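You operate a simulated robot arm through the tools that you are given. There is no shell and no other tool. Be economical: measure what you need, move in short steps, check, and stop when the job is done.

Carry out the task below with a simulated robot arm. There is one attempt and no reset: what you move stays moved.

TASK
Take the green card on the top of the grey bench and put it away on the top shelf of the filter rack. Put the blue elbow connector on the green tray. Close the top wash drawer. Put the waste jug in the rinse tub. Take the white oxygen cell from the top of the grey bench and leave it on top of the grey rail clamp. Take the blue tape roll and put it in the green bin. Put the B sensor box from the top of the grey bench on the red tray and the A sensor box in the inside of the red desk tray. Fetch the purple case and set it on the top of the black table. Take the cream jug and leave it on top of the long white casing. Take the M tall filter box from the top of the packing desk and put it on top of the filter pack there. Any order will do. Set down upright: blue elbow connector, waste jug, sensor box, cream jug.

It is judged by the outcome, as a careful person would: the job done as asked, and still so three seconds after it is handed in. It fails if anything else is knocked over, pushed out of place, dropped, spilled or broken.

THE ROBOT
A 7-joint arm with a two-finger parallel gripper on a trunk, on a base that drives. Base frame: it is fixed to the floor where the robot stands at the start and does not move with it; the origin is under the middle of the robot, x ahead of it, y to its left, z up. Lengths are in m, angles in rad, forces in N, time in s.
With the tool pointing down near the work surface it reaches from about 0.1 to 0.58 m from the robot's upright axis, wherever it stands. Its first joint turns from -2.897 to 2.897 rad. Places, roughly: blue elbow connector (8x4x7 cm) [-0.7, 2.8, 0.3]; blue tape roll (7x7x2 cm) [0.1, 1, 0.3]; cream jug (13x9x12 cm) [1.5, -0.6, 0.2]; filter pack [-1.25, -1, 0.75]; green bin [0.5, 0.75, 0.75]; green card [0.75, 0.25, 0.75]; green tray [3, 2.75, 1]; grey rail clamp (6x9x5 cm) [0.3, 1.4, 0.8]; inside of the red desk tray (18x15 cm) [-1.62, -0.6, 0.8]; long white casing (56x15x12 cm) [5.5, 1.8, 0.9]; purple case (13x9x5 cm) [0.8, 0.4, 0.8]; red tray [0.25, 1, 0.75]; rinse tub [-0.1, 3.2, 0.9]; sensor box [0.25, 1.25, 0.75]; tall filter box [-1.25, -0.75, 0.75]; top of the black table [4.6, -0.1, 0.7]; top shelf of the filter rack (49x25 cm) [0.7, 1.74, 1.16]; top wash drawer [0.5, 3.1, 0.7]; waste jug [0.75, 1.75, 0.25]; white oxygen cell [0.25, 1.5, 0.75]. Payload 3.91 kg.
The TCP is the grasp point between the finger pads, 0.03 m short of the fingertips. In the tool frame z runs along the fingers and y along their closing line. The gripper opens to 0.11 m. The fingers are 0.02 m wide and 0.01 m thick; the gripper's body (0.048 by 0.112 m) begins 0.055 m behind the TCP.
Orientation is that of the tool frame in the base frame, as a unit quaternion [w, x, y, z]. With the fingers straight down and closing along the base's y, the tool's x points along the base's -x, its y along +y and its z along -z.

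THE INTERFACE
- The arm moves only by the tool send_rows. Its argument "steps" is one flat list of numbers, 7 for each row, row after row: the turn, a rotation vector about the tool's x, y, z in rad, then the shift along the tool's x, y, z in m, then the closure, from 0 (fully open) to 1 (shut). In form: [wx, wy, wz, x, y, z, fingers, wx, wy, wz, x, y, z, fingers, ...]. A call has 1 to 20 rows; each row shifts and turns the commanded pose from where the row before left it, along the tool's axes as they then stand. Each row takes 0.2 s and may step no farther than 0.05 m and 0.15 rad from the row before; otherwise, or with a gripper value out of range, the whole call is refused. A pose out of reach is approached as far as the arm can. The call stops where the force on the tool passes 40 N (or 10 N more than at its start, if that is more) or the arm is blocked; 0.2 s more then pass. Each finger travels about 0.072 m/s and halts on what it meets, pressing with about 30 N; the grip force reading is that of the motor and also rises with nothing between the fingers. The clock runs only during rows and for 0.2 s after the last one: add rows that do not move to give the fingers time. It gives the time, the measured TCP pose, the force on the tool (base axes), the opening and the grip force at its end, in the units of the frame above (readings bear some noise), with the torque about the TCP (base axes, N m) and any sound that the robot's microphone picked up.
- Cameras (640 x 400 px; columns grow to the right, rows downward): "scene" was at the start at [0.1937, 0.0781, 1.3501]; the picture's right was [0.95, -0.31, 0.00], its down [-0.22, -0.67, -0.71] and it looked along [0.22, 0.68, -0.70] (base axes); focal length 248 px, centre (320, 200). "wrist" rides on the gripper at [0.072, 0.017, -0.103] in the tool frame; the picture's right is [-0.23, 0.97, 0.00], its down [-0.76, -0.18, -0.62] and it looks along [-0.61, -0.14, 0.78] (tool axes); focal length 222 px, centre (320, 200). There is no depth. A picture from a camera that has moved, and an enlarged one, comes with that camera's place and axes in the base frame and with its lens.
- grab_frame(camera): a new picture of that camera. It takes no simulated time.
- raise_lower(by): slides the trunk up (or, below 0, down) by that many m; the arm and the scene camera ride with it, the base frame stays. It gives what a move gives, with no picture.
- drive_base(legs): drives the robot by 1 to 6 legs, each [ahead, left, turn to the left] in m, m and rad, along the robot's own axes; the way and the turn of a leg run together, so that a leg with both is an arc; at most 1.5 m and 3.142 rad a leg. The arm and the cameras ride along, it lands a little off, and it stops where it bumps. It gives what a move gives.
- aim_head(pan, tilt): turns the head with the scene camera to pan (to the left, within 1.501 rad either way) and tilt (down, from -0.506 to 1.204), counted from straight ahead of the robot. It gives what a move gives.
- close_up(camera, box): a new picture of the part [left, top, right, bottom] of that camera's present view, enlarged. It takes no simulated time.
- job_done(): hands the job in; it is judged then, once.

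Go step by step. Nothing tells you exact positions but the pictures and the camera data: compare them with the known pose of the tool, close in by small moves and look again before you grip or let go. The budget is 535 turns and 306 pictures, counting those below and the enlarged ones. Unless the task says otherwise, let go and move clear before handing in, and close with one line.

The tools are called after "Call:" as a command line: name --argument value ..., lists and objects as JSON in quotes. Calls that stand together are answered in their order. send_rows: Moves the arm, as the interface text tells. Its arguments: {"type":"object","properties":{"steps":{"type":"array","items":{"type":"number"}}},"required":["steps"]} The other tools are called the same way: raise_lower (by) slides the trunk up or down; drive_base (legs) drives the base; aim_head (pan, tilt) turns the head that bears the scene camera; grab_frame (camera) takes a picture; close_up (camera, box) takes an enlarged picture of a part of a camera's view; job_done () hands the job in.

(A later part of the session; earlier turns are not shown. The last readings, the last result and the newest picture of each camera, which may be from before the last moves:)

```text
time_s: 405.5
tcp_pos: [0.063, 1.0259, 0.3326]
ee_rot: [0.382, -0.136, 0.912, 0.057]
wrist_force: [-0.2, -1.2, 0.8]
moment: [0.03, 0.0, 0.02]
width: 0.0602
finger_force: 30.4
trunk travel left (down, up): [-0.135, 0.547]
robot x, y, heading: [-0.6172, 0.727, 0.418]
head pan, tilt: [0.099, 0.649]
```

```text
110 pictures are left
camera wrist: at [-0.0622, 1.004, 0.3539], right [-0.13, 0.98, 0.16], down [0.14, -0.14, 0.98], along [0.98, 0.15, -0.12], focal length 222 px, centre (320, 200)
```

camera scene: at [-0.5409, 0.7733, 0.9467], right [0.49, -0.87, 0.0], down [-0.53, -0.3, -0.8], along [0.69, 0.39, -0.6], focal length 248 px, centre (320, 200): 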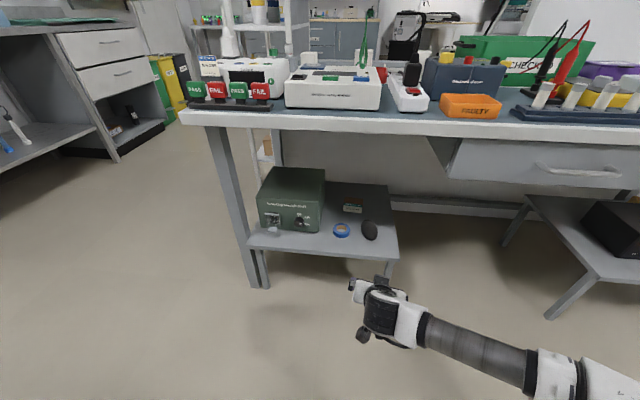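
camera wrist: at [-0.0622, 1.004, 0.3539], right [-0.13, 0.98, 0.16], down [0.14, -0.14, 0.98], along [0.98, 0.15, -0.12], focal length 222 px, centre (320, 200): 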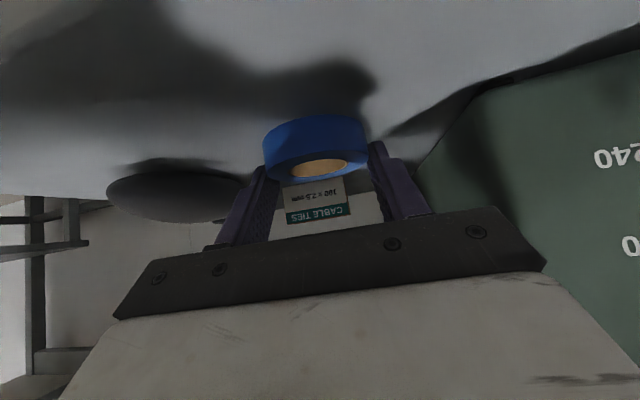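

Grip is short of the tape's centre (0.060 wide). Reopen, go 2 cm further and close again.

Call:
send_rows --steps '[0, 0, 0, 0, 0, 0, 0.3, 0, 0, 0, 0, 0, 0, 0.1, 0, 0, 0, -0.0015, 0, -0.0015, 0.1, 0, 0, 0, -0.0078, 0.001, 0.0078, 0.1, 0, 0, 0, -0.0078, 0.001, 0.0078, 0.1, 0, 0, 0, 0, 0, 0, 0.3, 0, 0, 0, 0, 0, 0, 0.5, 0, 0, 0, 0, 0, 0, 0.5]'

Call:
grab_frame --camera "wrist"

```text
time_s: 407.3
tcp_pos: [0.0832, 1.0328, 0.3344]
ee_rot: [0.382, -0.136, 0.912, 0.057]
wrist_force: [-1.0, -0.6, 0.1]
moment: [0.03, 0.01, 0.02]
width: 0.0548
finger_force: 0.1
trunk travel left (down, up): [-0.135, 0.547]
robot x, y, heading: [-0.6197, 0.7309, 0.415]
head pan, tilt: [0.099, 0.649]
```

```text
109 pictures are left
camera wrist: at [-0.0416, 1.0122, 0.3559], right [-0.13, 0.98, 0.16], down [0.14, -0.14, 0.98], along [0.98, 0.15, -0.12], focal length 222 px, centre (320, 200)
```

wrist: 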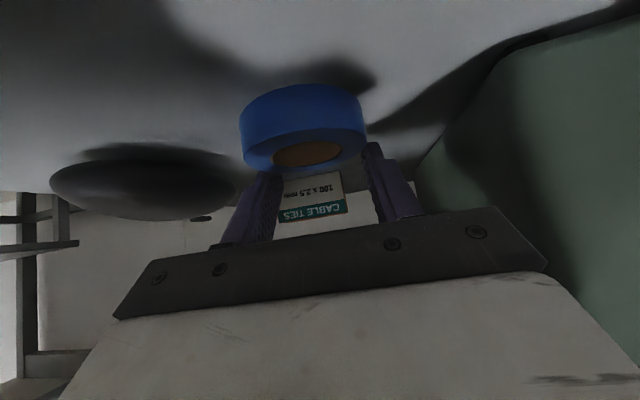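

The fingers were just above the tape. Reopen, go back 1 cm and down 1.5 cm, and close.

Call:
send_rows --steps '[0, 0, 0, 0, 0, 0, 0.2, 0, 0, 0, 0, 0, 0, 0.05, 0, 0, 0, 0, 0, 0, 0.05, 0, 0, 0, 0.009, -0.005, 0.0019, 0.05, 0, 0, 0, 0.009, 0, 0.0019, 0.05, 0, 0, 0, 0, 0, 0, 0.25, 0, 0, 0, 0, 0, 0, 0.45, 0, 0, 0, 0, 0, 0, 0.6]'

Call:
grab_frame --camera "wrist"

```text
time_s: 408.7
tcp_pos: [0.0793, 1.0275, 0.3271]
ee_rot: [0.39, -0.136, 0.909, 0.059]
wrist_force: [-10.7, -6.0, 22.7]
moment: [-0.17, -0.06, -0.14]
width: 0.0873
finger_force: 5.4
trunk travel left (down, up): [-0.135, 0.547]
robot x, y, heading: [-0.6172, 0.7287, 0.413]
head pan, tilt: [0.099, 0.649]
stopped in row 6: the force on the tool passed its limit at 42 N (the readings are from after the stop); the commanded pose is now the measured one
```

```text
108 pictures are left
camera wrist: at [-0.0464, 1.0062, 0.3468], right [-0.14, 0.98, 0.17], down [0.12, -0.15, 0.98], along [0.98, 0.15, -0.1], focal length 222 px, centre (320, 200)
```

wrist: 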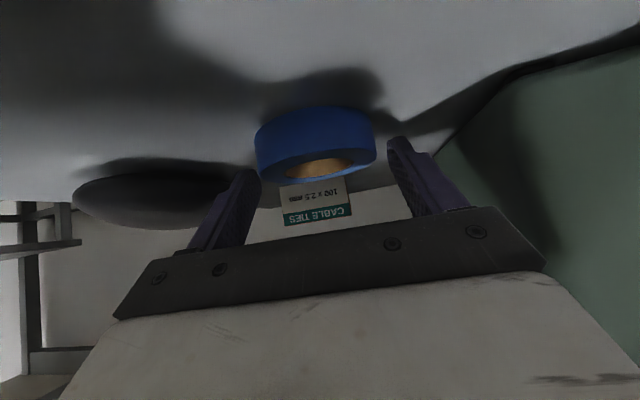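

Geometry shows the fingertips were past the tape's centre. Lift slightly, move back 2.2 cm, close.

Call:
send_rows --steps '[0, 0, 0, -0.0028, 0, -0.0028, 0.1, 0, 0, 0, 0.0077, 0, -0.0078, 0.1, 0, 0, 0, 0.0077, 0, -0.0078, 0.1, 0, 0, 0, 0.0014, 0, 0.0014, 0.1, 0, 0, 0, 0, 0, 0, 0.3, 0, 0, 0, 0, 0, 0, 0.5, 0, 0, 0, 0, 0, 0, 0.6, 0, 0, 0, 0, 0, 0, 0.6]'

Call:
grab_frame --camera "wrist"

```text
time_s: 410.5
tcp_pos: [0.0571, 1.0211, 0.3271]
ee_rot: [0.389, -0.137, 0.909, 0.059]
wrist_force: [-7.8, -3.3, 26.7]
moment: [-0.01, -0.17, 0.07]
width: 0.0605
finger_force: 30.1
trunk travel left (down, up): [-0.135, 0.547]
robot x, y, heading: [-0.6154, 0.7304, 0.412]
head pan, tilt: [0.099, 0.649]
```

```text
107 pictures are left
camera wrist: at [-0.0674, 0.9997, 0.3472], right [-0.14, 0.98, 0.16], down [0.12, -0.15, 0.98], along [0.98, 0.15, -0.1], focal length 222 px, centre (320, 200)
```

wrist: 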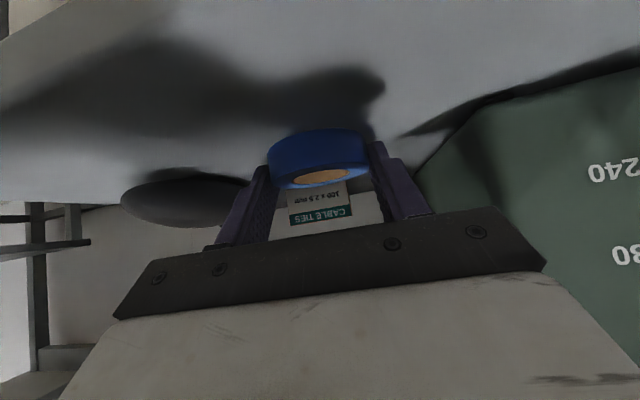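

Gripped at 0.0605. Try lifting.

Call:
send_rows --steps '[0, 0, 0, -0.0071, 0, -0.007, 0.6, 0, 0, 0, -0.0142, 0, -0.014, 0.6, 0, 0, 0, -0.0142, 0, -0.014, 0.6]'

Call:
grab_frame --camera "wrist"

```text
time_s: 411.3
tcp_pos: [0.0579, 1.0193, 0.374]
ee_rot: [0.387, -0.137, 0.91, 0.058]
wrist_force: [0.1, 0.3, -1.5]
moment: [-0.01, 0.0, 0.02]
width: 0.0605
finger_force: 30.0
trunk travel left (down, up): [-0.135, 0.547]
robot x, y, heading: [-0.6139, 0.7272, 0.416]
head pan, tilt: [0.099, 0.649]
```

```text
106 pictures are left
camera wrist: at [-0.068, 0.9989, 0.3945], right [-0.13, 0.98, 0.16], down [0.13, -0.15, 0.98], along [0.98, 0.15, -0.1], focal length 222 px, centre (320, 200)
```

wrist: 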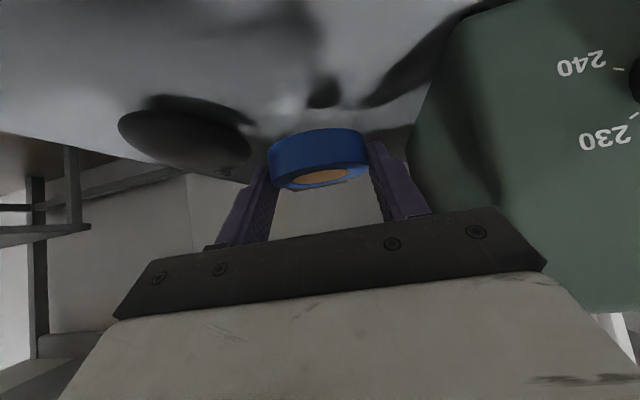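

Tape is held. Back out, raise, and go to the green bin.

Call:
drive_base --legs '[[-0.28, 0, 0]]'

Call:
raise_lower --by 0.4

Call:
raise_lower --by 0.14

Call:
send_rows --steps '[0, 0, 0, -0.0284, 0, -0.0281, 0.6, 0, 0, 0, -0.0284, 0, -0.0281, 0.6, 0, 0, 0, -0.0284, 0, -0.0281, 0.6, 0, 0, 0, -0.0284, 0, -0.0281, 0.6]'

Call:
drive_base --legs '[[0, -0.44, 0]]'

Call:
grab_frame --camera "scene"

```text
time_s: 413.2
tcp_pos: [-0.1963, 0.9061, 0.3752]
ee_rot: [0.388, -0.136, 0.91, 0.058]
wrist_force: [0.5, 0.0, -0.8]
moment: [-0.01, 0.0, 0.02]
width: 0.06
finger_force: 30.3
trunk travel left (down, up): [-0.135, 0.547]
robot x, y, heading: [-0.8679, 0.6162, 0.417]
head pan, tilt: [0.099, 0.649]
```

```text
time_s: 417.0
tcp_pos: [-0.1966, 0.9078, 0.7757]
ee_rot: [0.388, -0.136, 0.91, 0.059]
wrist_force: [-0.1, 0.5, 0.5]
moment: [0.01, 0.03, 0.01]
width: 0.0603
finger_force: 29.9
trunk travel left (down, up): [-0.535, 0.147]
robot x, y, heading: [-0.873, 0.617, 0.414]
head pan, tilt: [0.099, 0.649]
```

```text
time_s: 418.7
tcp_pos: [-0.1958, 0.9066, 0.9156]
ee_rot: [0.388, -0.136, 0.91, 0.058]
wrist_force: [-0.3, -0.2, -0.7]
moment: [0.0, 0.01, 0.0]
width: 0.0603
finger_force: 30.1
trunk travel left (down, up): [-0.675, 0.007]
robot x, y, heading: [-0.8723, 0.6168, 0.416]
head pan, tilt: [0.099, 0.649]
```

```text
time_s: 419.7
tcp_pos: [-0.1994, 0.9068, 1.0738]
ee_rot: [0.388, -0.136, 0.91, 0.058]
wrist_force: [1.1, -0.9, 0.3]
moment: [0.01, 0.03, -0.01]
width: 0.0604
finger_force: 30.0
trunk travel left (down, up): [-0.675, 0.007]
robot x, y, heading: [-0.8711, 0.6187, 0.412]
head pan, tilt: [0.099, 0.649]
```

```text
time_s: 423.6
tcp_pos: [-0.0229, 0.5031, 1.0741]
ee_rot: [0.388, -0.133, 0.91, 0.057]
wrist_force: [0.7, -0.2, -0.8]
moment: [0.02, 0.02, -0.01]
width: 0.0602
finger_force: 30.1
trunk travel left (down, up): [-0.675, 0.007]
robot x, y, heading: [-0.6937, 0.2178, 0.41]
head pan, tilt: [0.099, 0.649]
```

```text
105 pictures are left
camera scene: at [-0.466, 0.3284, 1.4865], right [0.49, -0.87, 0.0], down [-0.53, -0.29, -0.8], along [0.7, 0.39, -0.6], focal length 248 px, centre (320, 200)
```

scene: 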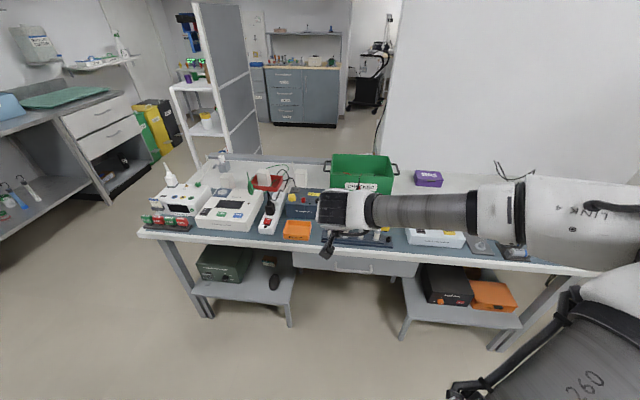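

Call:
drive_base --legs '[[0.5, -0.1, 0]]'

Call:
aim_head --pan 0.1 --tilt 0.8

Call:
grab_frame --camera "wrist"

Call:
grab_frame --camera "scene"

```text
time_s: 426.6
tcp_pos: [0.4764, 0.6121, 1.0736]
ee_rot: [0.388, -0.133, 0.91, 0.057]
wrist_force: [1.4, -0.3, -0.5]
moment: [-0.05, 0.01, 0.0]
width: 0.0601
finger_force: 30.3
trunk travel left (down, up): [-0.675, 0.007]
robot x, y, heading: [-0.1966, 0.3261, 0.41]
head pan, tilt: [0.099, 0.649]
```

```text
time_s: 427.3
tcp_pos: [0.4763, 0.612, 1.0738]
ee_rot: [0.388, -0.133, 0.91, 0.057]
wrist_force: [-0.4, 0.6, -0.8]
moment: [0.03, -0.01, -0.01]
width: 0.0601
finger_force: 29.9
trunk travel left (down, up): [-0.675, 0.007]
robot x, y, heading: [-0.1989, 0.3229, 0.408]
head pan, tilt: [0.099, 0.799]
```

```text
104 pictures are left
camera wrist: at [0.3511, 0.5914, 1.0936], right [-0.13, 0.98, 0.16], down [0.12, -0.15, 0.98], along [0.98, 0.15, -0.1], focal length 222 px, centre (320, 200)
```

wrist: 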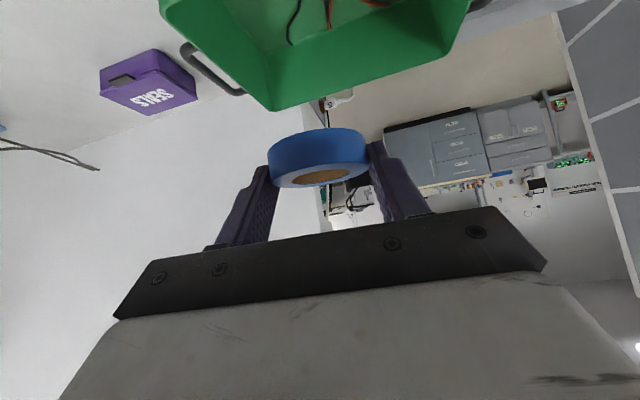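

```text
103 pictures are left
camera scene: at [0.0269, 0.4337, 1.474], right [0.49, -0.87, 0.0], down [-0.63, -0.35, -0.7], along [0.61, 0.34, -0.72], focal length 248 px, centre (320, 200)
```

scene: 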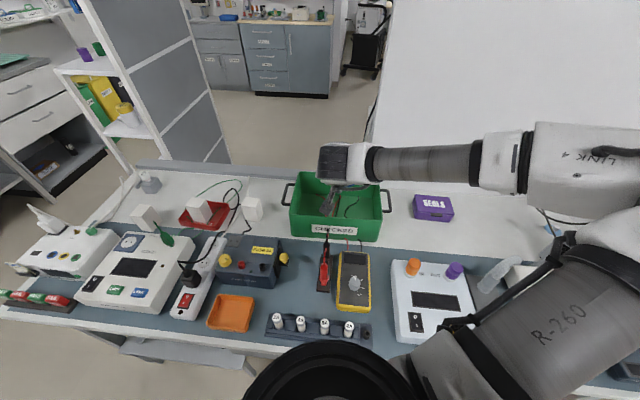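

Bin centre ≈(0.574,0.676). I go vertical over it, then lower with the trunk.

Call:
send_rows --steps '[0, 0.131, 0, 0, 0, 0, 0.6, 0, 0.131, 0, 0, 0, 0, 0.6, 0, 0.131, 0, 0, 0, 0, 0.6, 0, 0.131, 0, 0, 0, 0, 0.6, 0, 0.131, 0, 0, 0, 0, 0.6, 0, 0.131, 0, 0, 0, 0, 0.6, 0, 0, 0, -0.03, 0.007, 0, 0.6, 0, 0, 0, -0.03, 0.007, 0, 0.6, 0, 0, 0, -0.03, 0.007, 0, 0.6, 0, 0, 0, -0.02, 0.007, 0, 0.6]'

Call:
grab_frame --camera "wrist"

```text
time_s: 429.5
tcp_pos: [0.5742, 0.67, 1.0758]
ee_rot: [0.009, -0.145, 0.989, 0.002]
wrist_force: [-0.6, -0.6, -0.4]
moment: [0.02, 0.05, 0.0]
width: 0.0601
finger_force: 30.4
trunk travel left (down, up): [-0.675, 0.007]
robot x, y, heading: [-0.1994, 0.3258, 0.408]
head pan, tilt: [0.099, 0.799]
```

```text
102 pictures are left
camera wrist: at [0.4969, 0.6645, 1.1785], right [-0.06, 1.0, 0.0], down [0.77, 0.04, 0.64], along [0.64, 0.04, -0.77], focal length 222 px, centre (320, 200)
```

wrist: 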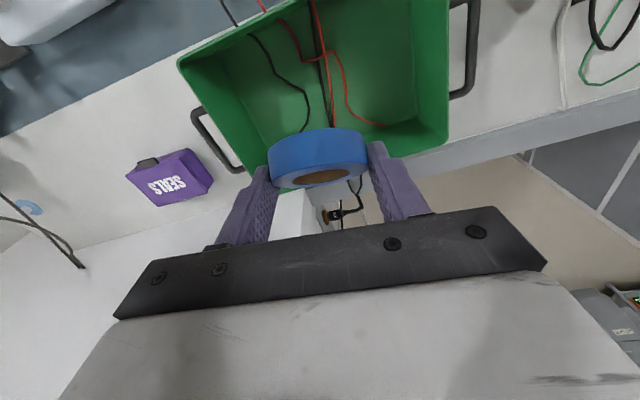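

Call:
raise_lower --by -0.2

Call:
send_rows --steps '[0, 0, 0, -0.01, 0, 0.01, 0.6, 0, 0, 0, -0.005, 0, 0.01, 0.6, 0, 0, 0, 0, 0, 0.01, 0.6]'

Call:
grab_frame --camera "wrist"

```text
time_s: 431.7
tcp_pos: [0.5731, 0.669, 0.8765]
ee_rot: [0.009, -0.144, 0.99, 0.001]
wrist_force: [0.3, 0.3, -0.7]
moment: [0.01, 0.02, -0.01]
width: 0.06
finger_force: 29.9
trunk travel left (down, up): [-0.475, 0.207]
robot x, y, heading: [-0.196, 0.3227, 0.414]
head pan, tilt: [0.099, 0.799]
```

```text
time_s: 432.5
tcp_pos: [0.5884, 0.6747, 0.847]
ee_rot: [0.01, -0.145, 0.989, 0.002]
wrist_force: [0.2, 0.0, -0.8]
moment: [-0.05, -0.02, 0.02]
width: 0.0601
finger_force: 29.7
trunk travel left (down, up): [-0.475, 0.207]
robot x, y, heading: [-0.1996, 0.3287, 0.409]
head pan, tilt: [0.099, 0.799]
```

```text
101 pictures are left
camera wrist: at [0.5117, 0.6685, 0.9484], right [-0.06, 1.0, 0.0], down [0.77, 0.04, 0.64], along [0.64, 0.04, -0.77], focal length 222 px, centre (320, 200)
```

wrist: 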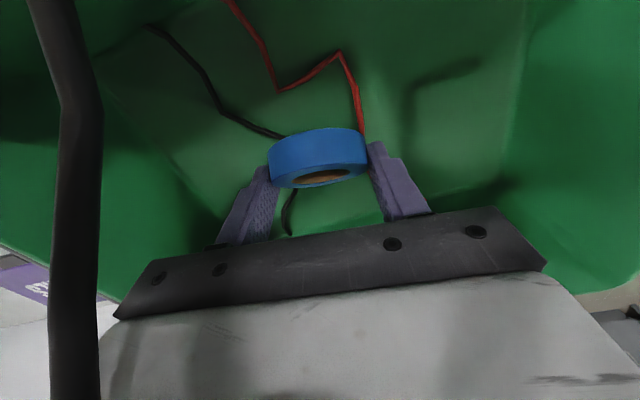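

Call:
send_rows --steps '[0, 0, 0, 0, 0, 0.008, 0.6, 0, 0, 0, 0, 0, 0.008, 0.6]'

Call:
send_rows --steps '[0, 0, 0, 0, 0, 0.006, 0.6, 0, 0, 0, 0, 0, 0.005, 0.6]'

```text
time_s: 433.1
tcp_pos: [0.5889, 0.6743, 0.83]
ee_rot: [0.01, -0.144, 0.989, 0.001]
wrist_force: [0.4, 0.0, -0.4]
moment: [-0.01, 0.0, 0.03]
width: 0.0599
finger_force: 29.9
trunk travel left (down, up): [-0.475, 0.207]
robot x, y, heading: [-0.195, 0.3236, 0.415]
head pan, tilt: [0.099, 0.799]
```

```text
time_s: 433.7
tcp_pos: [0.5896, 0.6751, 0.8189]
ee_rot: [0.009, -0.145, 0.989, 0.001]
wrist_force: [-0.6, -0.1, -1.0]
moment: [0.03, -0.03, -0.02]
width: 0.0601
finger_force: 30.1
trunk travel left (down, up): [-0.475, 0.207]
robot x, y, heading: [-0.1976, 0.3269, 0.408]
head pan, tilt: [0.099, 0.799]
```

Call:
send_rows --steps '[0, 0, 0, 0, 0, 0.005, 0.6, 0, 0, 0, 0, 0, 0, 0.4, 0, 0, 0, 0, 0, 0, 0.1, 0, 0, 0, 0, 0, 0, 0.1, 0, 0, 0, 0, 0, -0.03, 0.1, 0, 0, 0, 0, 0, -0.04, 0.1, 0, 0, 0, 0, 0, -0.045, 0.1, 0, 0, 0, 0, 0, -0.045, 0.1]'

Call:
grab_frame --camera "wrist"

```text
time_s: 435.5
tcp_pos: [0.5865, 0.6734, 0.975]
ee_rot: [0.01, -0.144, 0.989, 0.001]
wrist_force: [0.3, 0.0, -0.7]
moment: [-0.02, -0.02, 0.01]
width: 0.099
finger_force: 0.0
trunk travel left (down, up): [-0.475, 0.207]
robot x, y, heading: [-0.1991, 0.3269, 0.413]
head pan, tilt: [0.099, 0.799]
```

```text
100 pictures are left
camera wrist: at [0.5088, 0.668, 1.0777], right [-0.06, 1.0, 0.0], down [0.77, 0.04, 0.64], along [0.64, 0.04, -0.77], focal length 222 px, centre (320, 200)
```

wrist: 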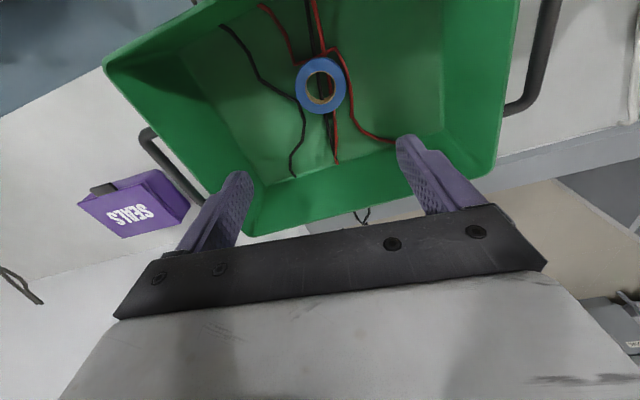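

Tape is in the bin. Now the A box at ≈(0.218,1.247). Raise a bit and drive left to it.

Call:
raise_lower --by 0.12

Call:
send_rows --steps '[0, 0, 0, 0.045, 0, 0, 0, 0, 0, 0, 0.045, 0, 0, 0, 0, 0, 0, 0.045, 0, 0, 0, 0, 0, -0.125, 0, 0, 0, 0]'

Call:
drive_base --legs '[[0.0, 0.64, 0]]'

Call:
grab_frame --camera "wrist"

```text
time_s: 437.0
tcp_pos: [0.5855, 0.6734, 1.0943]
ee_rot: [0.009, -0.145, 0.989, 0.001]
wrist_force: [-0.3, 0.9, -1.0]
moment: [-0.01, 0.01, 0.03]
width: 0.0992
finger_force: 0.2
trunk travel left (down, up): [-0.595, 0.087]
robot x, y, heading: [-0.1969, 0.3265, 0.407]
head pan, tilt: [0.099, 0.799]
```

```text
time_s: 438.0
tcp_pos: [0.4574, 0.6365, 1.0909]
ee_rot: [0.01, -0.206, 0.978, 0.002]
wrist_force: [-0.1, -1.0, 0.2]
moment: [-0.01, 0.02, 0.02]
width: 0.11
finger_force: 0.0
trunk travel left (down, up): [-0.595, 0.087]
robot x, y, heading: [-0.2001, 0.3287, 0.409]
head pan, tilt: [0.099, 0.799]
```

```text
time_s: 443.4
tcp_pos: [0.2014, 1.2238, 1.0922]
ee_rot: [0.01, -0.206, 0.979, 0.0]
wrist_force: [-0.8, -0.2, -0.1]
moment: [-0.02, 0.0, 0.0]
width: 0.1104
finger_force: 0.0
trunk travel left (down, up): [-0.595, 0.087]
robot x, y, heading: [-0.4529, 0.9156, 0.409]
head pan, tilt: [0.099, 0.799]
```

```text
99 pictures are left
camera wrist: at [0.125, 1.2091, 1.1941], right [-0.19, 0.98, 0.0], down [0.76, 0.14, 0.64], along [0.63, 0.12, -0.77], focal length 222 px, centre (320, 200)
```

wrist: 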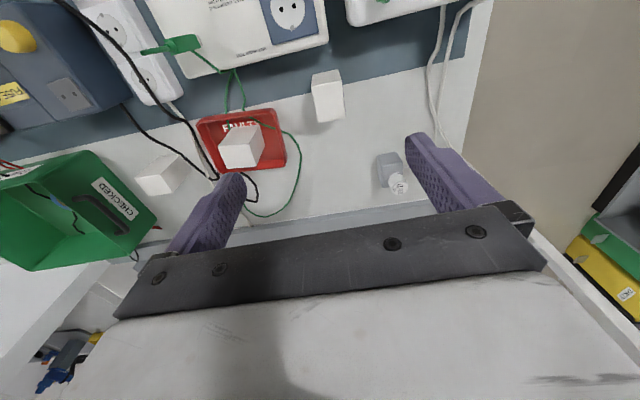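

Call:
send_rows --steps '[0, 0.02, 0, -0.0184, 0.0105, 0.02, 0, 0, 0, 0, 0, 0, 0.045, 0, 0, 0, 0, 0, 0, 0.045, 0, 0, 0, 0, 0, 0, 0.045, 0]'

Call:
grab_frame --camera "wrist"

```text
time_s: 444.4
tcp_pos: [0.2148, 1.2404, 0.9358]
ee_rot: [0.0, -0.206, 0.978, -0.001]
wrist_force: [-1.1, 0.4, -0.6]
moment: [0.01, 0.03, 0.0]
width: 0.1098
finger_force: 0.0
trunk travel left (down, up): [-0.595, 0.087]
robot x, y, heading: [-0.452, 0.9123, 0.405]
head pan, tilt: [0.099, 0.799]
```

```text
98 pictures are left
camera wrist: at [0.14, 1.2266, 1.04], right [-0.19, 0.98, 0.0], down [0.77, 0.15, 0.62], along [0.61, 0.11, -0.78], focal length 222 px, centre (320, 200)
```

wrist: 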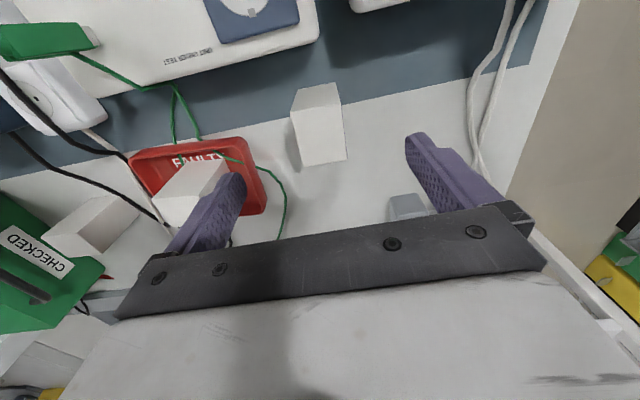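

Call:
send_rows --steps '[0, 0, 0, 0.004, 0.001, 0.04, 0, 0, 0, 0, 0, 0, 0.045, 0, 0, 0, 0, 0, 0, 0.038, 0, 0, 0, 0, 0, 0, 0, 0.3, 0, 0, 0, 0, 0, 0, 0.6, 0, 0, 0, 0, 0, 0, 0.7, 0, 0, 0, 0, 0, 0, 0.7]'

Call:
grab_frame --camera "wrist"

```text
time_s: 446.0
tcp_pos: [0.2119, 1.2387, 0.8144]
ee_rot: [0.001, -0.206, 0.978, -0.002]
wrist_force: [0.7, 0.5, 0.0]
moment: [0.0, 0.03, 0.0]
width: 0.0448
finger_force: 29.8
trunk travel left (down, up): [-0.595, 0.087]
robot x, y, heading: [-0.4526, 0.9109, 0.411]
head pan, tilt: [0.099, 0.799]
```

```text
97 pictures are left
camera wrist: at [0.1364, 1.2257, 0.9183], right [-0.19, 0.98, 0.0], down [0.77, 0.15, 0.62], along [0.61, 0.11, -0.78], focal length 222 px, centre (320, 200)
```

wrist: 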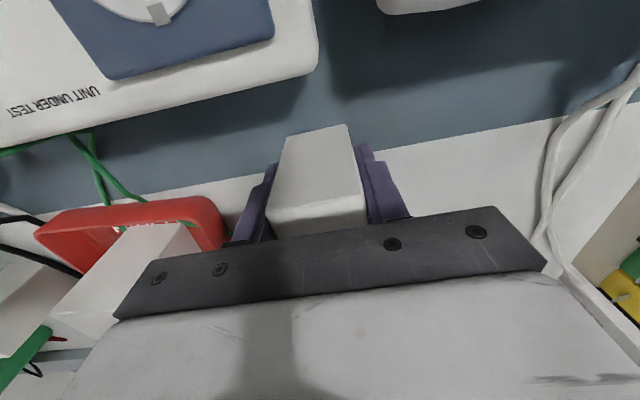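

A box gripped. Lift, back off and turn toward the packing desk to look.

Call:
send_rows --steps '[0, 0, 0, 0, 0, -0.045, 0.7, 0, 0, 0, 0, 0, -0.045, 0.7, 0, 0, 0, 0, 0, -0.045, 0.7, 0, 0, 0, 0, 0, -0.045, 0.7, 0, 0, 0, 0, 0, -0.045, 0.7]'

Call:
drive_base --legs '[[-0.45, 0, 0], [0, 0, -1.5]]'

Call:
aim_head --pan -0.9 --tilt 0.35

Call:
grab_frame --camera "scene"

```text
time_s: 447.2
tcp_pos: [0.2099, 1.2399, 1.0398]
ee_rot: [0.001, -0.207, 0.978, -0.002]
wrist_force: [0.3, -0.5, -0.9]
moment: [0.01, 0.0, 0.01]
width: 0.0449
finger_force: 30.2
trunk travel left (down, up): [-0.595, 0.087]
robot x, y, heading: [-0.4545, 0.9172, 0.409]
head pan, tilt: [0.099, 0.799]
```

```text
time_s: 453.7
tcp_pos: [-0.4958, 0.0955, 1.0387]
ee_rot: [-0.001, 0.516, 0.857, -0.002]
wrist_force: [-0.3, -0.4, -1.0]
moment: [0.03, 0.02, 0.01]
width: 0.0445
finger_force: 29.6
trunk travel left (down, up): [-0.595, 0.087]
robot x, y, heading: [-0.8667, 0.7327, -1.09]
head pan, tilt: [0.099, 0.799]
```

```text
time_s: 455.0
tcp_pos: [-0.496, 0.0959, 1.0394]
ee_rot: [-0.001, 0.515, 0.857, -0.001]
wrist_force: [0.2, 0.8, -0.1]
moment: [-0.01, 0.02, 0.0]
width: 0.0445
finger_force: 29.9
trunk travel left (down, up): [-0.595, 0.087]
robot x, y, heading: [-0.8685, 0.7327, -1.089]
head pan, tilt: [-0.901, 0.351]
```

```text
96 pictures are left
camera scene: at [-0.8279, 0.4995, 1.4335], right [-0.91, 0.41, 0.0], down [0.14, 0.31, -0.94], along [-0.38, -0.86, -0.34], focal length 248 px, centre (320, 200)
```

scene: 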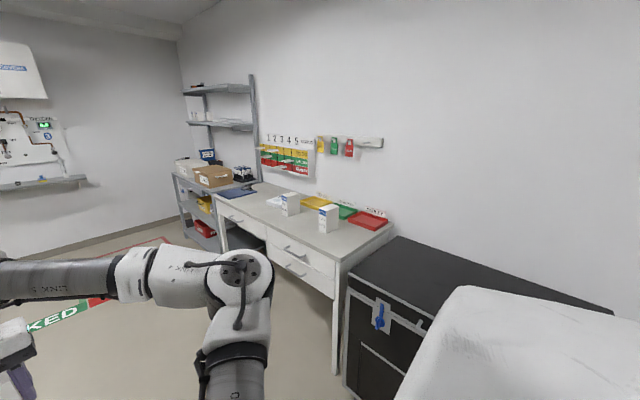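

Call:
close_up --camera "scene" --box '[220, 160, 420, 285]'

```text
3.20 times, centred on (320, 222) of scene
camera zoom: at [-0.8279, 0.4995, 1.4335], right [-0.91, 0.41, 0.0], down [0.14, 0.31, -0.94], along [-0.38, -0.86, -0.34], focal length 792 px, centre (320, 128)
```

zoom: 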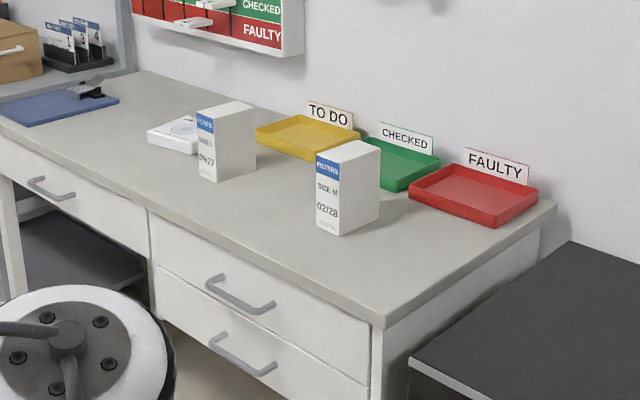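

Desk is parallel to the bench; red FAULTY tray at right, SIZE M and SIZE L boxes, and a flat filter pack. I turn to face it and position in front of the red tray.

Call:
drive_base --legs '[[0, 0, -1.63], [0, 0.92, 0], [0.3, 0, 0]]'

Call:
aim_head --pan 0.0 --tilt 0.7

Call:
grab_frame --camera "scene"

```text
time_s: 468.2
tcp_pos: [-1.4249, -0.5613, 1.0386]
ee_rot: [-0.001, 0.978, 0.21, 0.0]
wrist_force: [0.0, 0.1, -0.9]
moment: [0.02, -0.03, 0.02]
width: 0.0443
finger_force: 29.8
trunk travel left (down, up): [-0.595, 0.087]
robot x, y, heading: [-0.7666, -0.2276, -2.719]
head pan, tilt: [-0.901, 0.351]
```

```text
time_s: 469.4
tcp_pos: [-1.4249, -0.5607, 1.0396]
ee_rot: [-0.002, 0.978, 0.21, 0.0]
wrist_force: [-0.4, 0.0, -0.7]
moment: [0.0, 0.02, -0.01]
width: 0.0444
finger_force: 29.6
trunk travel left (down, up): [-0.595, 0.087]
robot x, y, heading: [-0.7658, -0.2308, -2.72]
head pan, tilt: [0.0, 0.7]
```

```text
94 pictures are left
camera scene: at [-0.9977, -0.3326, 1.4022], right [-0.41, 0.91, 0.0], down [0.59, 0.26, -0.77], along [-0.7, -0.31, -0.64], focal length 248 px, centre (320, 200)
```

scene: 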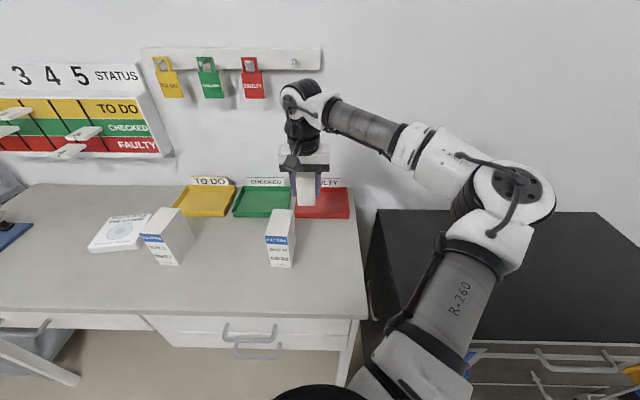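

Call:
drive_base --legs '[[0.15, -0.04, 0]]'

Call:
send_rows --steps '[0, 0, 0, -0.03, 0, 0.02, 0.7, 0, 0, 0, -0.03, 0, 0.02, 0.7]'

Call:
grab_frame --camera "wrist"

Call:
grab_frame --camera "scene"

```text
time_s: 470.8
tcp_pos: [-1.5774, -0.5858, 1.0387]
ee_rot: [-0.002, 0.978, 0.21, 0.0]
wrist_force: [-0.2, 0.0, -1.3]
moment: [-0.01, -0.03, 0.02]
width: 0.0445
finger_force: 30.0
trunk travel left (down, up): [-0.595, 0.087]
robot x, y, heading: [-0.9167, -0.2531, -2.723]
head pan, tilt: [0.0, 0.7]
```

```text
time_s: 471.4
tcp_pos: [-1.6326, -0.6102, 0.9974]
ee_rot: [-0.002, 0.977, 0.211, -0.001]
wrist_force: [0.1, 0.7, -1.5]
moment: [0.01, -0.02, 0.01]
width: 0.0447
finger_force: 29.9
trunk travel left (down, up): [-0.595, 0.087]
robot x, y, heading: [-0.9153, -0.2541, -2.719]
head pan, tilt: [0.0, 0.7]
```

```text
93 pictures are left
camera wrist: at [-1.5606, -0.5965, 1.1023], right [0.2, -0.98, 0.0], down [-0.77, -0.15, 0.62], along [-0.61, -0.12, -0.78], focal length 222 px, centre (320, 200)
```

wrist: 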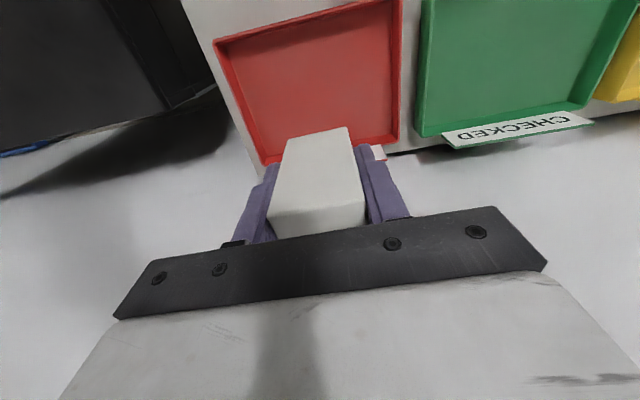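

```text
92 pictures are left
camera scene: at [-1.1515, -0.3576, 1.4021], right [-0.41, 0.91, 0.0], down [0.59, 0.26, -0.76], along [-0.7, -0.31, -0.64], focal length 248 px, centre (320, 200)
```

scene: 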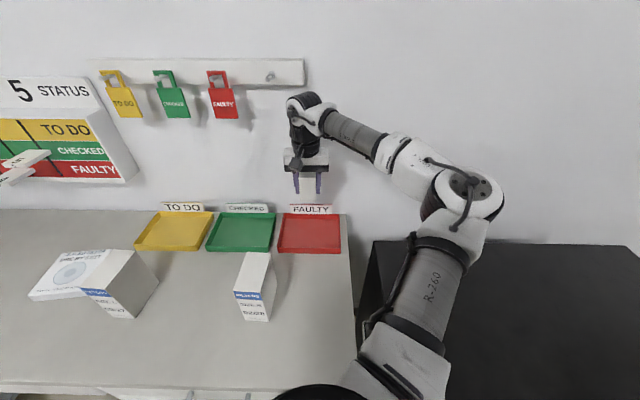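

The A box is right above the red tray's centre. Descend.

Call:
send_rows --steps '[0, 0, 0, 0, 0, 0.04, 0.7, 0, 0, 0, 0, 0, 0.04, 0.7, 0, 0, 0, 0, 0, 0.03, 0.7]'

Call:
send_rows --steps '[0, 0, 0, 0, 0, 0.008, 0.7, 0, 0, 0, 0, 0, 0.006, 0.7]'

```text
time_s: 472.2
tcp_pos: [-1.6319, -0.6099, 0.8882]
ee_rot: [-0.001, 0.977, 0.212, 0.0]
wrist_force: [0.0, 0.7, -0.6]
moment: [0.02, -0.01, 0.0]
width: 0.0447
finger_force: 29.7
trunk travel left (down, up): [-0.595, 0.087]
robot x, y, heading: [-0.9183, -0.2529, -2.721]
head pan, tilt: [0.0, 0.7]
```

```text
time_s: 472.8
tcp_pos: [-1.6342, -0.6099, 0.8739]
ee_rot: [-0.002, 0.977, 0.211, -0.001]
wrist_force: [0.3, 0.4, -0.5]
moment: [0.01, -0.04, -0.01]
width: 0.0447
finger_force: 30.0
trunk travel left (down, up): [-0.595, 0.087]
robot x, y, heading: [-0.9181, -0.2604, -2.724]
head pan, tilt: [0.0, 0.7]
```

Call:
send_rows --steps '[0, 0, 0, 0, 0, 0.006, 0.7, 0, 0, 0, 0, 0, 0.006, 0.7]'

Call:
send_rows --steps '[0, 0, 0, 0, 0, 0.005, 0.7, 0, 0, 0, 0, 0, 0.004, 0.7]'

```text
time_s: 473.4
tcp_pos: [-1.6328, -0.6104, 0.8635]
ee_rot: [-0.002, 0.977, 0.211, -0.001]
wrist_force: [-1.1, 1.0, 0.0]
moment: [-0.02, -0.01, 0.02]
width: 0.0449
finger_force: 30.5
trunk travel left (down, up): [-0.595, 0.087]
robot x, y, heading: [-0.9166, -0.2545, -2.724]
head pan, tilt: [0.0, 0.7]
```

```text
time_s: 474.0
tcp_pos: [-1.6323, -0.6104, 0.8593]
ee_rot: [0.0, 0.978, 0.211, -0.003]
wrist_force: [-0.6, 1.5, 26.0]
moment: [0.07, -0.29, 0.01]
width: 0.0446
finger_force: 29.9
trunk travel left (down, up): [-0.595, 0.087]
robot x, y, heading: [-0.916, -0.2556, -2.725]
head pan, tilt: [0.0, 0.7]
```

Contact (floor ≈0.805). Release and rise.

Call:
send_rows --steps '[0, 0, 0, 0, 0, -0.003, 0.7, 0, 0, 0, 0, 0, 0, 0.4, 0, 0, 0, 0, 0, 0, 0.2, 0, 0, 0, 0, 0, 0, 0.2, 0, 0, 0, 0, 0, -0.03, 0.2, 0, 0, 0, 0, 0, -0.045, 0.2, 0, 0, 0, 0, 0, -0.045, 0.2, 0, 0, 0, 0, 0, -0.045, 0.1, 0, 0, 0, 0, 0, -0.03, 0]'

Call:
grab_frame --camera "wrist"

```text
time_s: 476.0
tcp_pos: [-1.6326, -0.6107, 1.0517]
ee_rot: [-0.002, 0.978, 0.211, 0.0]
wrist_force: [0.7, 0.6, 0.3]
moment: [-0.01, -0.02, -0.02]
width: 0.1101
finger_force: 0.1
trunk travel left (down, up): [-0.595, 0.087]
robot x, y, heading: [-0.9203, -0.2553, -2.72]
head pan, tilt: [0.0, 0.7]
```

```text
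91 pictures are left
camera wrist: at [-1.5602, -0.5964, 1.1563], right [0.19, -0.98, 0.0], down [-0.77, -0.15, 0.62], along [-0.61, -0.12, -0.78], focal length 222 px, centre (320, 200)
```

wrist: 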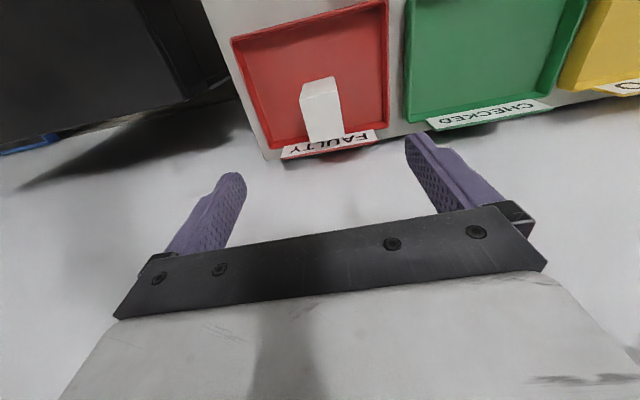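

A stands in the red tray. Now the M box: retract and shift left, look.

Call:
send_rows --steps '[0, 0, 0, 0.04, 0, 0, 0, 0, 0, 0, 0.04, 0, 0, 0, 0, 0, 0, 0.04, 0, 0, 0, 0, 0, 0, 0.04, 0, 0, 0, 0, 0, 0, 0.04, 0, 0, 0]'

Call:
drive_base --legs '[[0, 0.17, 0]]'

Call:
grab_frame --camera "wrist"

Call:
grab_frame --camera "scene"

```text
time_s: 477.2
tcp_pos: [-1.4493, -0.5277, 1.0528]
ee_rot: [-0.002, 0.978, 0.211, -0.001]
wrist_force: [0.2, -0.5, -0.2]
moment: [0.01, 0.0, 0.0]
width: 0.1099
finger_force: 0.0
trunk travel left (down, up): [-0.595, 0.087]
robot x, y, heading: [-0.9166, -0.2511, -2.726]
head pan, tilt: [0.0, 0.7]
```

```text
time_s: 479.1
tcp_pos: [-1.3821, -0.6826, 1.0539]
ee_rot: [-0.001, 0.978, 0.21, -0.001]
wrist_force: [0.0, 0.4, -0.3]
moment: [-0.04, 0.0, -0.01]
width: 0.11
finger_force: 0.1
trunk travel left (down, up): [-0.595, 0.087]
robot x, y, heading: [-0.8496, -0.4107, -2.72]
head pan, tilt: [0.0, 0.7]
```

```text
90 pictures are left
camera wrist: at [-1.3091, -0.669, 1.1568], right [0.19, -0.98, 0.0], down [-0.77, -0.15, 0.62], along [-0.61, -0.12, -0.78], focal length 222 px, centre (320, 200)
```

wrist: 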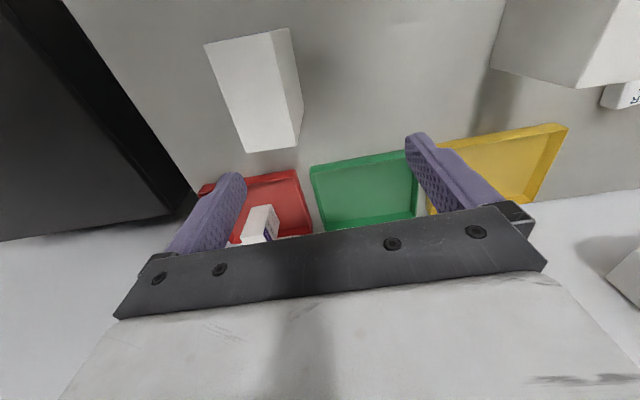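

```text
89 pictures are left
camera scene: at [-1.0822, -0.5123, 1.4022], right [-0.41, 0.91, 0.0], down [0.59, 0.26, -0.76], along [-0.7, -0.31, -0.64], focal length 248 px, centre (320, 200)
```

scene: 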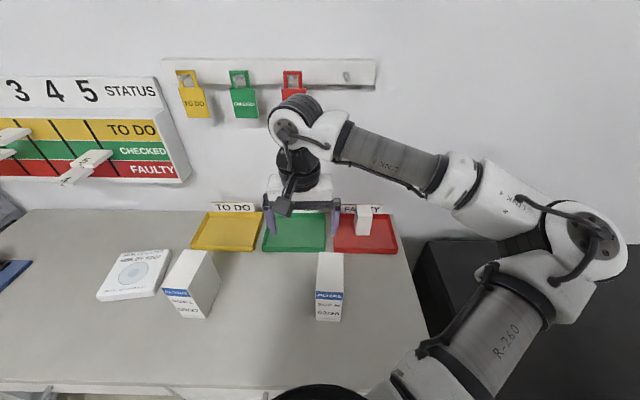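

Call:
send_rows --steps '[0, 0, 0, 0.031, -0.027, 0, 0, 0, 0, 0, 0, -0.027, 0, 0, 0, 0, 0, 0, 0, 0.03, 0]'

Call:
grab_frame --camera "wrist"

```text
time_s: 479.9
tcp_pos: [-1.3751, -0.62, 1.0234]
ee_rot: [-0.002, 0.978, 0.21, 0.0]
wrist_force: [-0.2, 0.2, -0.2]
moment: [0.0, -0.05, 0.0]
width: 0.11
finger_force: 0.1
trunk travel left (down, up): [-0.595, 0.087]
robot x, y, heading: [-0.8499, -0.4081, -2.728]
head pan, tilt: [0.0, 0.7]
```

```text
88 pictures are left
camera wrist: at [-1.3036, -0.6062, 1.1267], right [0.19, -0.98, 0.0], down [-0.77, -0.15, 0.62], along [-0.61, -0.12, -0.78], focal length 222 px, centre (320, 200)
```

wrist: 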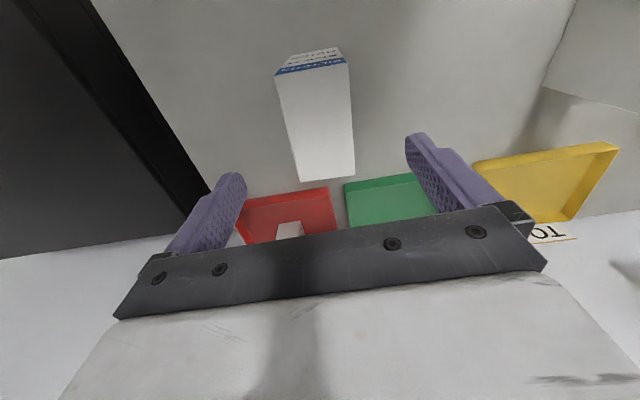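

Call:
send_rows --steps '[0, 0, 0, 0, -0.003, 0.045, 0, 0, 0, 0, 0, 0, 0.045, 0, 0, 0, 0, 0, 0, 0.035, 0, 0, 0, 0, 0, 0, 0, 0.2, 0, 0, 0, 0, 0, 0, 0.4, 0, 0, 0, 0, 0, 0, 0.55, 0, 0, 0, 0, 0, 0, 0.55]'

Call:
grab_frame --camera "wrist"

```text
time_s: 481.6
tcp_pos: [-1.3766, -0.6181, 0.8972]
ee_rot: [-0.003, 0.978, 0.21, 0.0]
wrist_force: [-0.2, 0.6, 0.0]
moment: [0.0, 0.01, -0.01]
width: 0.0589
finger_force: 30.1
trunk travel left (down, up): [-0.595, 0.087]
robot x, y, heading: [-0.8463, -0.4101, -2.725]
head pan, tilt: [0.0, 0.7]
```

```text
87 pictures are left
camera wrist: at [-1.3045, -0.6037, 1.0009], right [0.19, -0.98, 0.0], down [-0.77, -0.15, 0.62], along [-0.61, -0.12, -0.78], focal length 222 px, centre (320, 200)
```

wrist: 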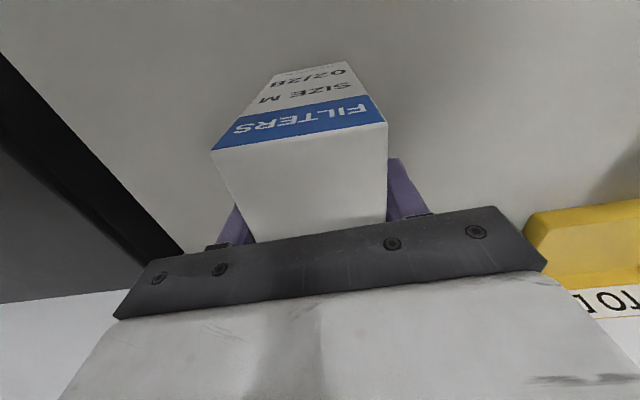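

SIZE M gripped. Lift high and drive left toward the filter pack at ≈(-1.23,-1.11).

Call:
send_rows --steps '[0, 0, 0, 0, 0, -0.045, 0.55, 0, 0, 0, 0, 0, -0.045, 0.55, 0, 0, 0, 0, 0, -0.045, 0.55, 0, 0, 0, 0, 0, -0.045, 0.55]'

Call:
raise_lower --by 0.07

Call:
drive_base --legs '[[0, 0.48, 0]]'

Call:
grab_frame --camera "wrist"

Call:
grab_frame --camera "scene"

```text
time_s: 482.6
tcp_pos: [-1.3772, -0.6176, 1.078]
ee_rot: [-0.001, 0.977, 0.211, -0.001]
wrist_force: [0.1, 0.3, -1.4]
moment: [-0.01, -0.01, 0.01]
width: 0.0587
finger_force: 30.0
trunk travel left (down, up): [-0.595, 0.087]
robot x, y, heading: [-0.8489, -0.4055, -2.726]
head pan, tilt: [0.0, 0.7]
```

```text
time_s: 483.6
tcp_pos: [-1.3781, -0.6164, 1.1481]
ee_rot: [-0.002, 0.978, 0.211, -0.001]
wrist_force: [0.0, 0.8, -1.1]
moment: [-0.01, -0.02, 0.01]
width: 0.0587
finger_force: 30.0
trunk travel left (down, up): [-0.665, 0.017]
robot x, y, heading: [-0.8486, -0.4123, -2.724]
head pan, tilt: [0.0, 0.7]
```

```text
time_s: 487.9
tcp_pos: [-1.1814, -1.0579, 1.1465]
ee_rot: [-0.002, 0.978, 0.21, -0.001]
wrist_force: [-0.8, -0.8, -1.4]
moment: [0.0, -0.04, 0.03]
width: 0.0588
finger_force: 30.3
trunk travel left (down, up): [-0.665, 0.017]
robot x, y, heading: [-0.6505, -0.8471, -2.721]
head pan, tilt: [0.0, 0.7]
```

```text
86 pictures are left
camera wrist: at [-1.1096, -1.0441, 1.2512], right [0.19, -0.98, 0.0], down [-0.77, -0.15, 0.62], along [-0.61, -0.12, -0.78], focal length 222 px, centre (320, 200)
```

wrist: 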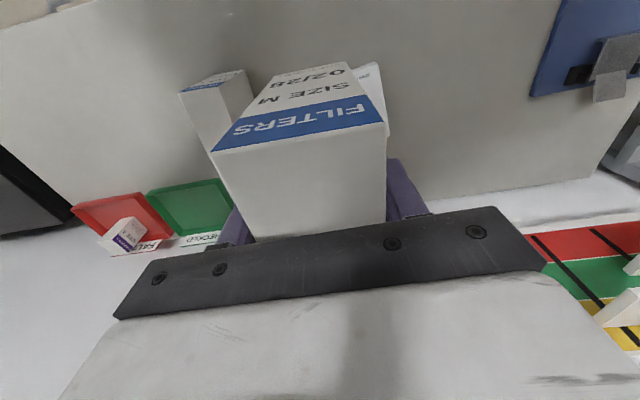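

```text
85 pictures are left
camera scene: at [-0.8866, -0.9518, 1.4722], right [-0.41, 0.91, 0.0], down [0.59, 0.26, -0.76], along [-0.7, -0.31, -0.64], focal length 248 px, centre (320, 200)
```

scene: 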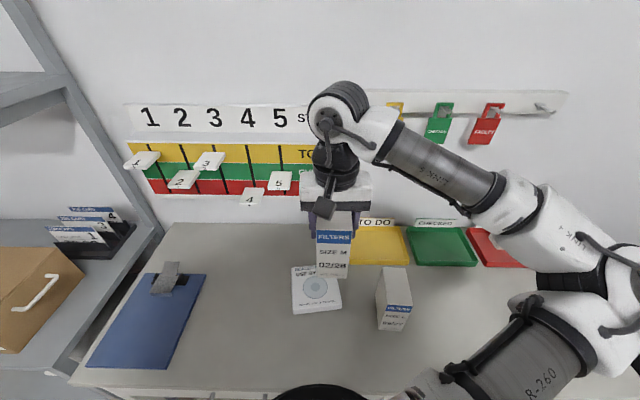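

Call:
send_rows --steps '[0, 0, 0, -0.034, 0.016, 0, 0.55, 0, 0, 0, -0.034, 0.016, 0, 0.55, 0, 0, 0, 0, 0, 0.045, 0.55, 0, 0, 0, 0, 0, 0.045, 0.55, 0, 0, 0, 0, 0, 0.045, 0.55, 0, 0, 0, 0, 0, 0.03, 0.55]'

Call:
close_up --camera "scene" --box '[240, 190, 440, 340]'

```text
time_s: 489.3
tcp_pos: [-1.2308, -1.1156, 0.9833]
ee_rot: [-0.001, 0.978, 0.21, 0.0]
wrist_force: [0.2, -0.2, -1.9]
moment: [-0.01, -0.01, 0.03]
width: 0.0586
finger_force: 29.6
trunk travel left (down, up): [-0.665, 0.017]
robot x, y, heading: [-0.6573, -0.8514, -2.721]
head pan, tilt: [0.0, 0.7]
```

```text
2.67 times, centred on (340, 265) of scene
camera zoom: at [-0.8868, -0.9517, 1.4722], right [-0.41, 0.91, 0.0], down [0.59, 0.26, -0.76], along [-0.7, -0.31, -0.64], focal length 660 px, centre (267, 27)
```

zoom: 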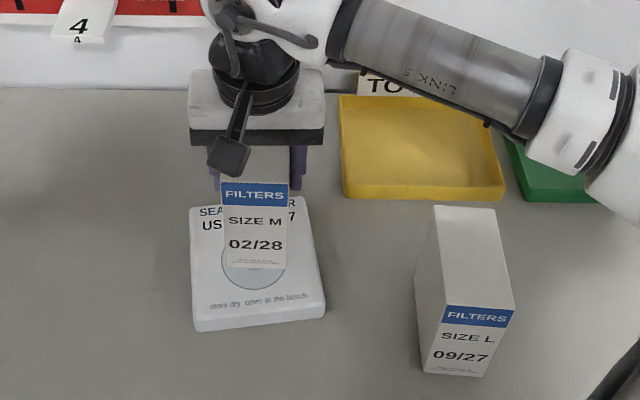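

Call:
send_rows --steps '[0, 0, 0, 0, 0, 0.012, 0.55, 0, 0, 0, 0, 0, 0.012, 0.55, 0, 0, 0, 0, 0, 0.008, 0.55, 0, 0, 0, 0, 0, 0.006, 0.55]'

Call:
send_rows --steps '[0, 0, 0, 0, 0, 0.006, 0.55, 0, 0, 0, 0, 0, 0.005, 0.55]'

```text
time_s: 490.3
tcp_pos: [-1.2303, -1.1142, 0.9428]
ee_rot: [-0.002, 0.977, 0.211, -0.001]
wrist_force: [-0.6, 0.3, -2.1]
moment: [0.01, 0.01, 0.0]
width: 0.0588
finger_force: 30.4
trunk travel left (down, up): [-0.665, 0.017]
robot x, y, heading: [-0.6518, -0.8519, -2.727]
head pan, tilt: [0.0, 0.7]
```

```text
time_s: 490.9
tcp_pos: [-1.2309, -1.1144, 0.9333]
ee_rot: [-0.003, 0.978, 0.211, 0.0]
wrist_force: [-0.5, -0.5, -2.5]
moment: [-0.02, 0.01, 0.0]
width: 0.0585
finger_force: 30.0
trunk travel left (down, up): [-0.665, 0.017]
robot x, y, heading: [-0.6508, -0.8472, -2.722]
head pan, tilt: [0.0, 0.7]
```

Call:
send_rows --steps '[0, 0, 0, 0, 0, 0.004, 0.55, 0, 0, 0, 0, 0, 0.004, 0.55]'

Call:
send_rows --steps '[0, 0, 0, 0, 0, 0.004, 0.55, 0, 0, 0, 0, 0, 0.003, 0.55]'

```text
time_s: 491.5
tcp_pos: [-1.2317, -1.1135, 0.9267]
ee_rot: [-0.001, 0.978, 0.211, -0.002]
wrist_force: [0.8, 1.4, 11.6]
moment: [0.06, -0.51, -0.06]
width: 0.0583
finger_force: 29.8
trunk travel left (down, up): [-0.665, 0.017]
robot x, y, heading: [-0.6504, -0.8492, -2.726]
head pan, tilt: [0.0, 0.7]
```

```text
time_s: 492.1
tcp_pos: [-1.2308, -1.1143, 0.9212]
ee_rot: [-0.001, 0.978, 0.21, -0.001]
wrist_force: [-1.8, -0.6, 28.1]
moment: [-0.17, -0.12, -0.51]
width: 0.0581
finger_force: 30.0
trunk travel left (down, up): [-0.665, 0.017]
robot x, y, heading: [-0.6522, -0.8471, -2.723]
head pan, tilt: [0.0, 0.7]
```

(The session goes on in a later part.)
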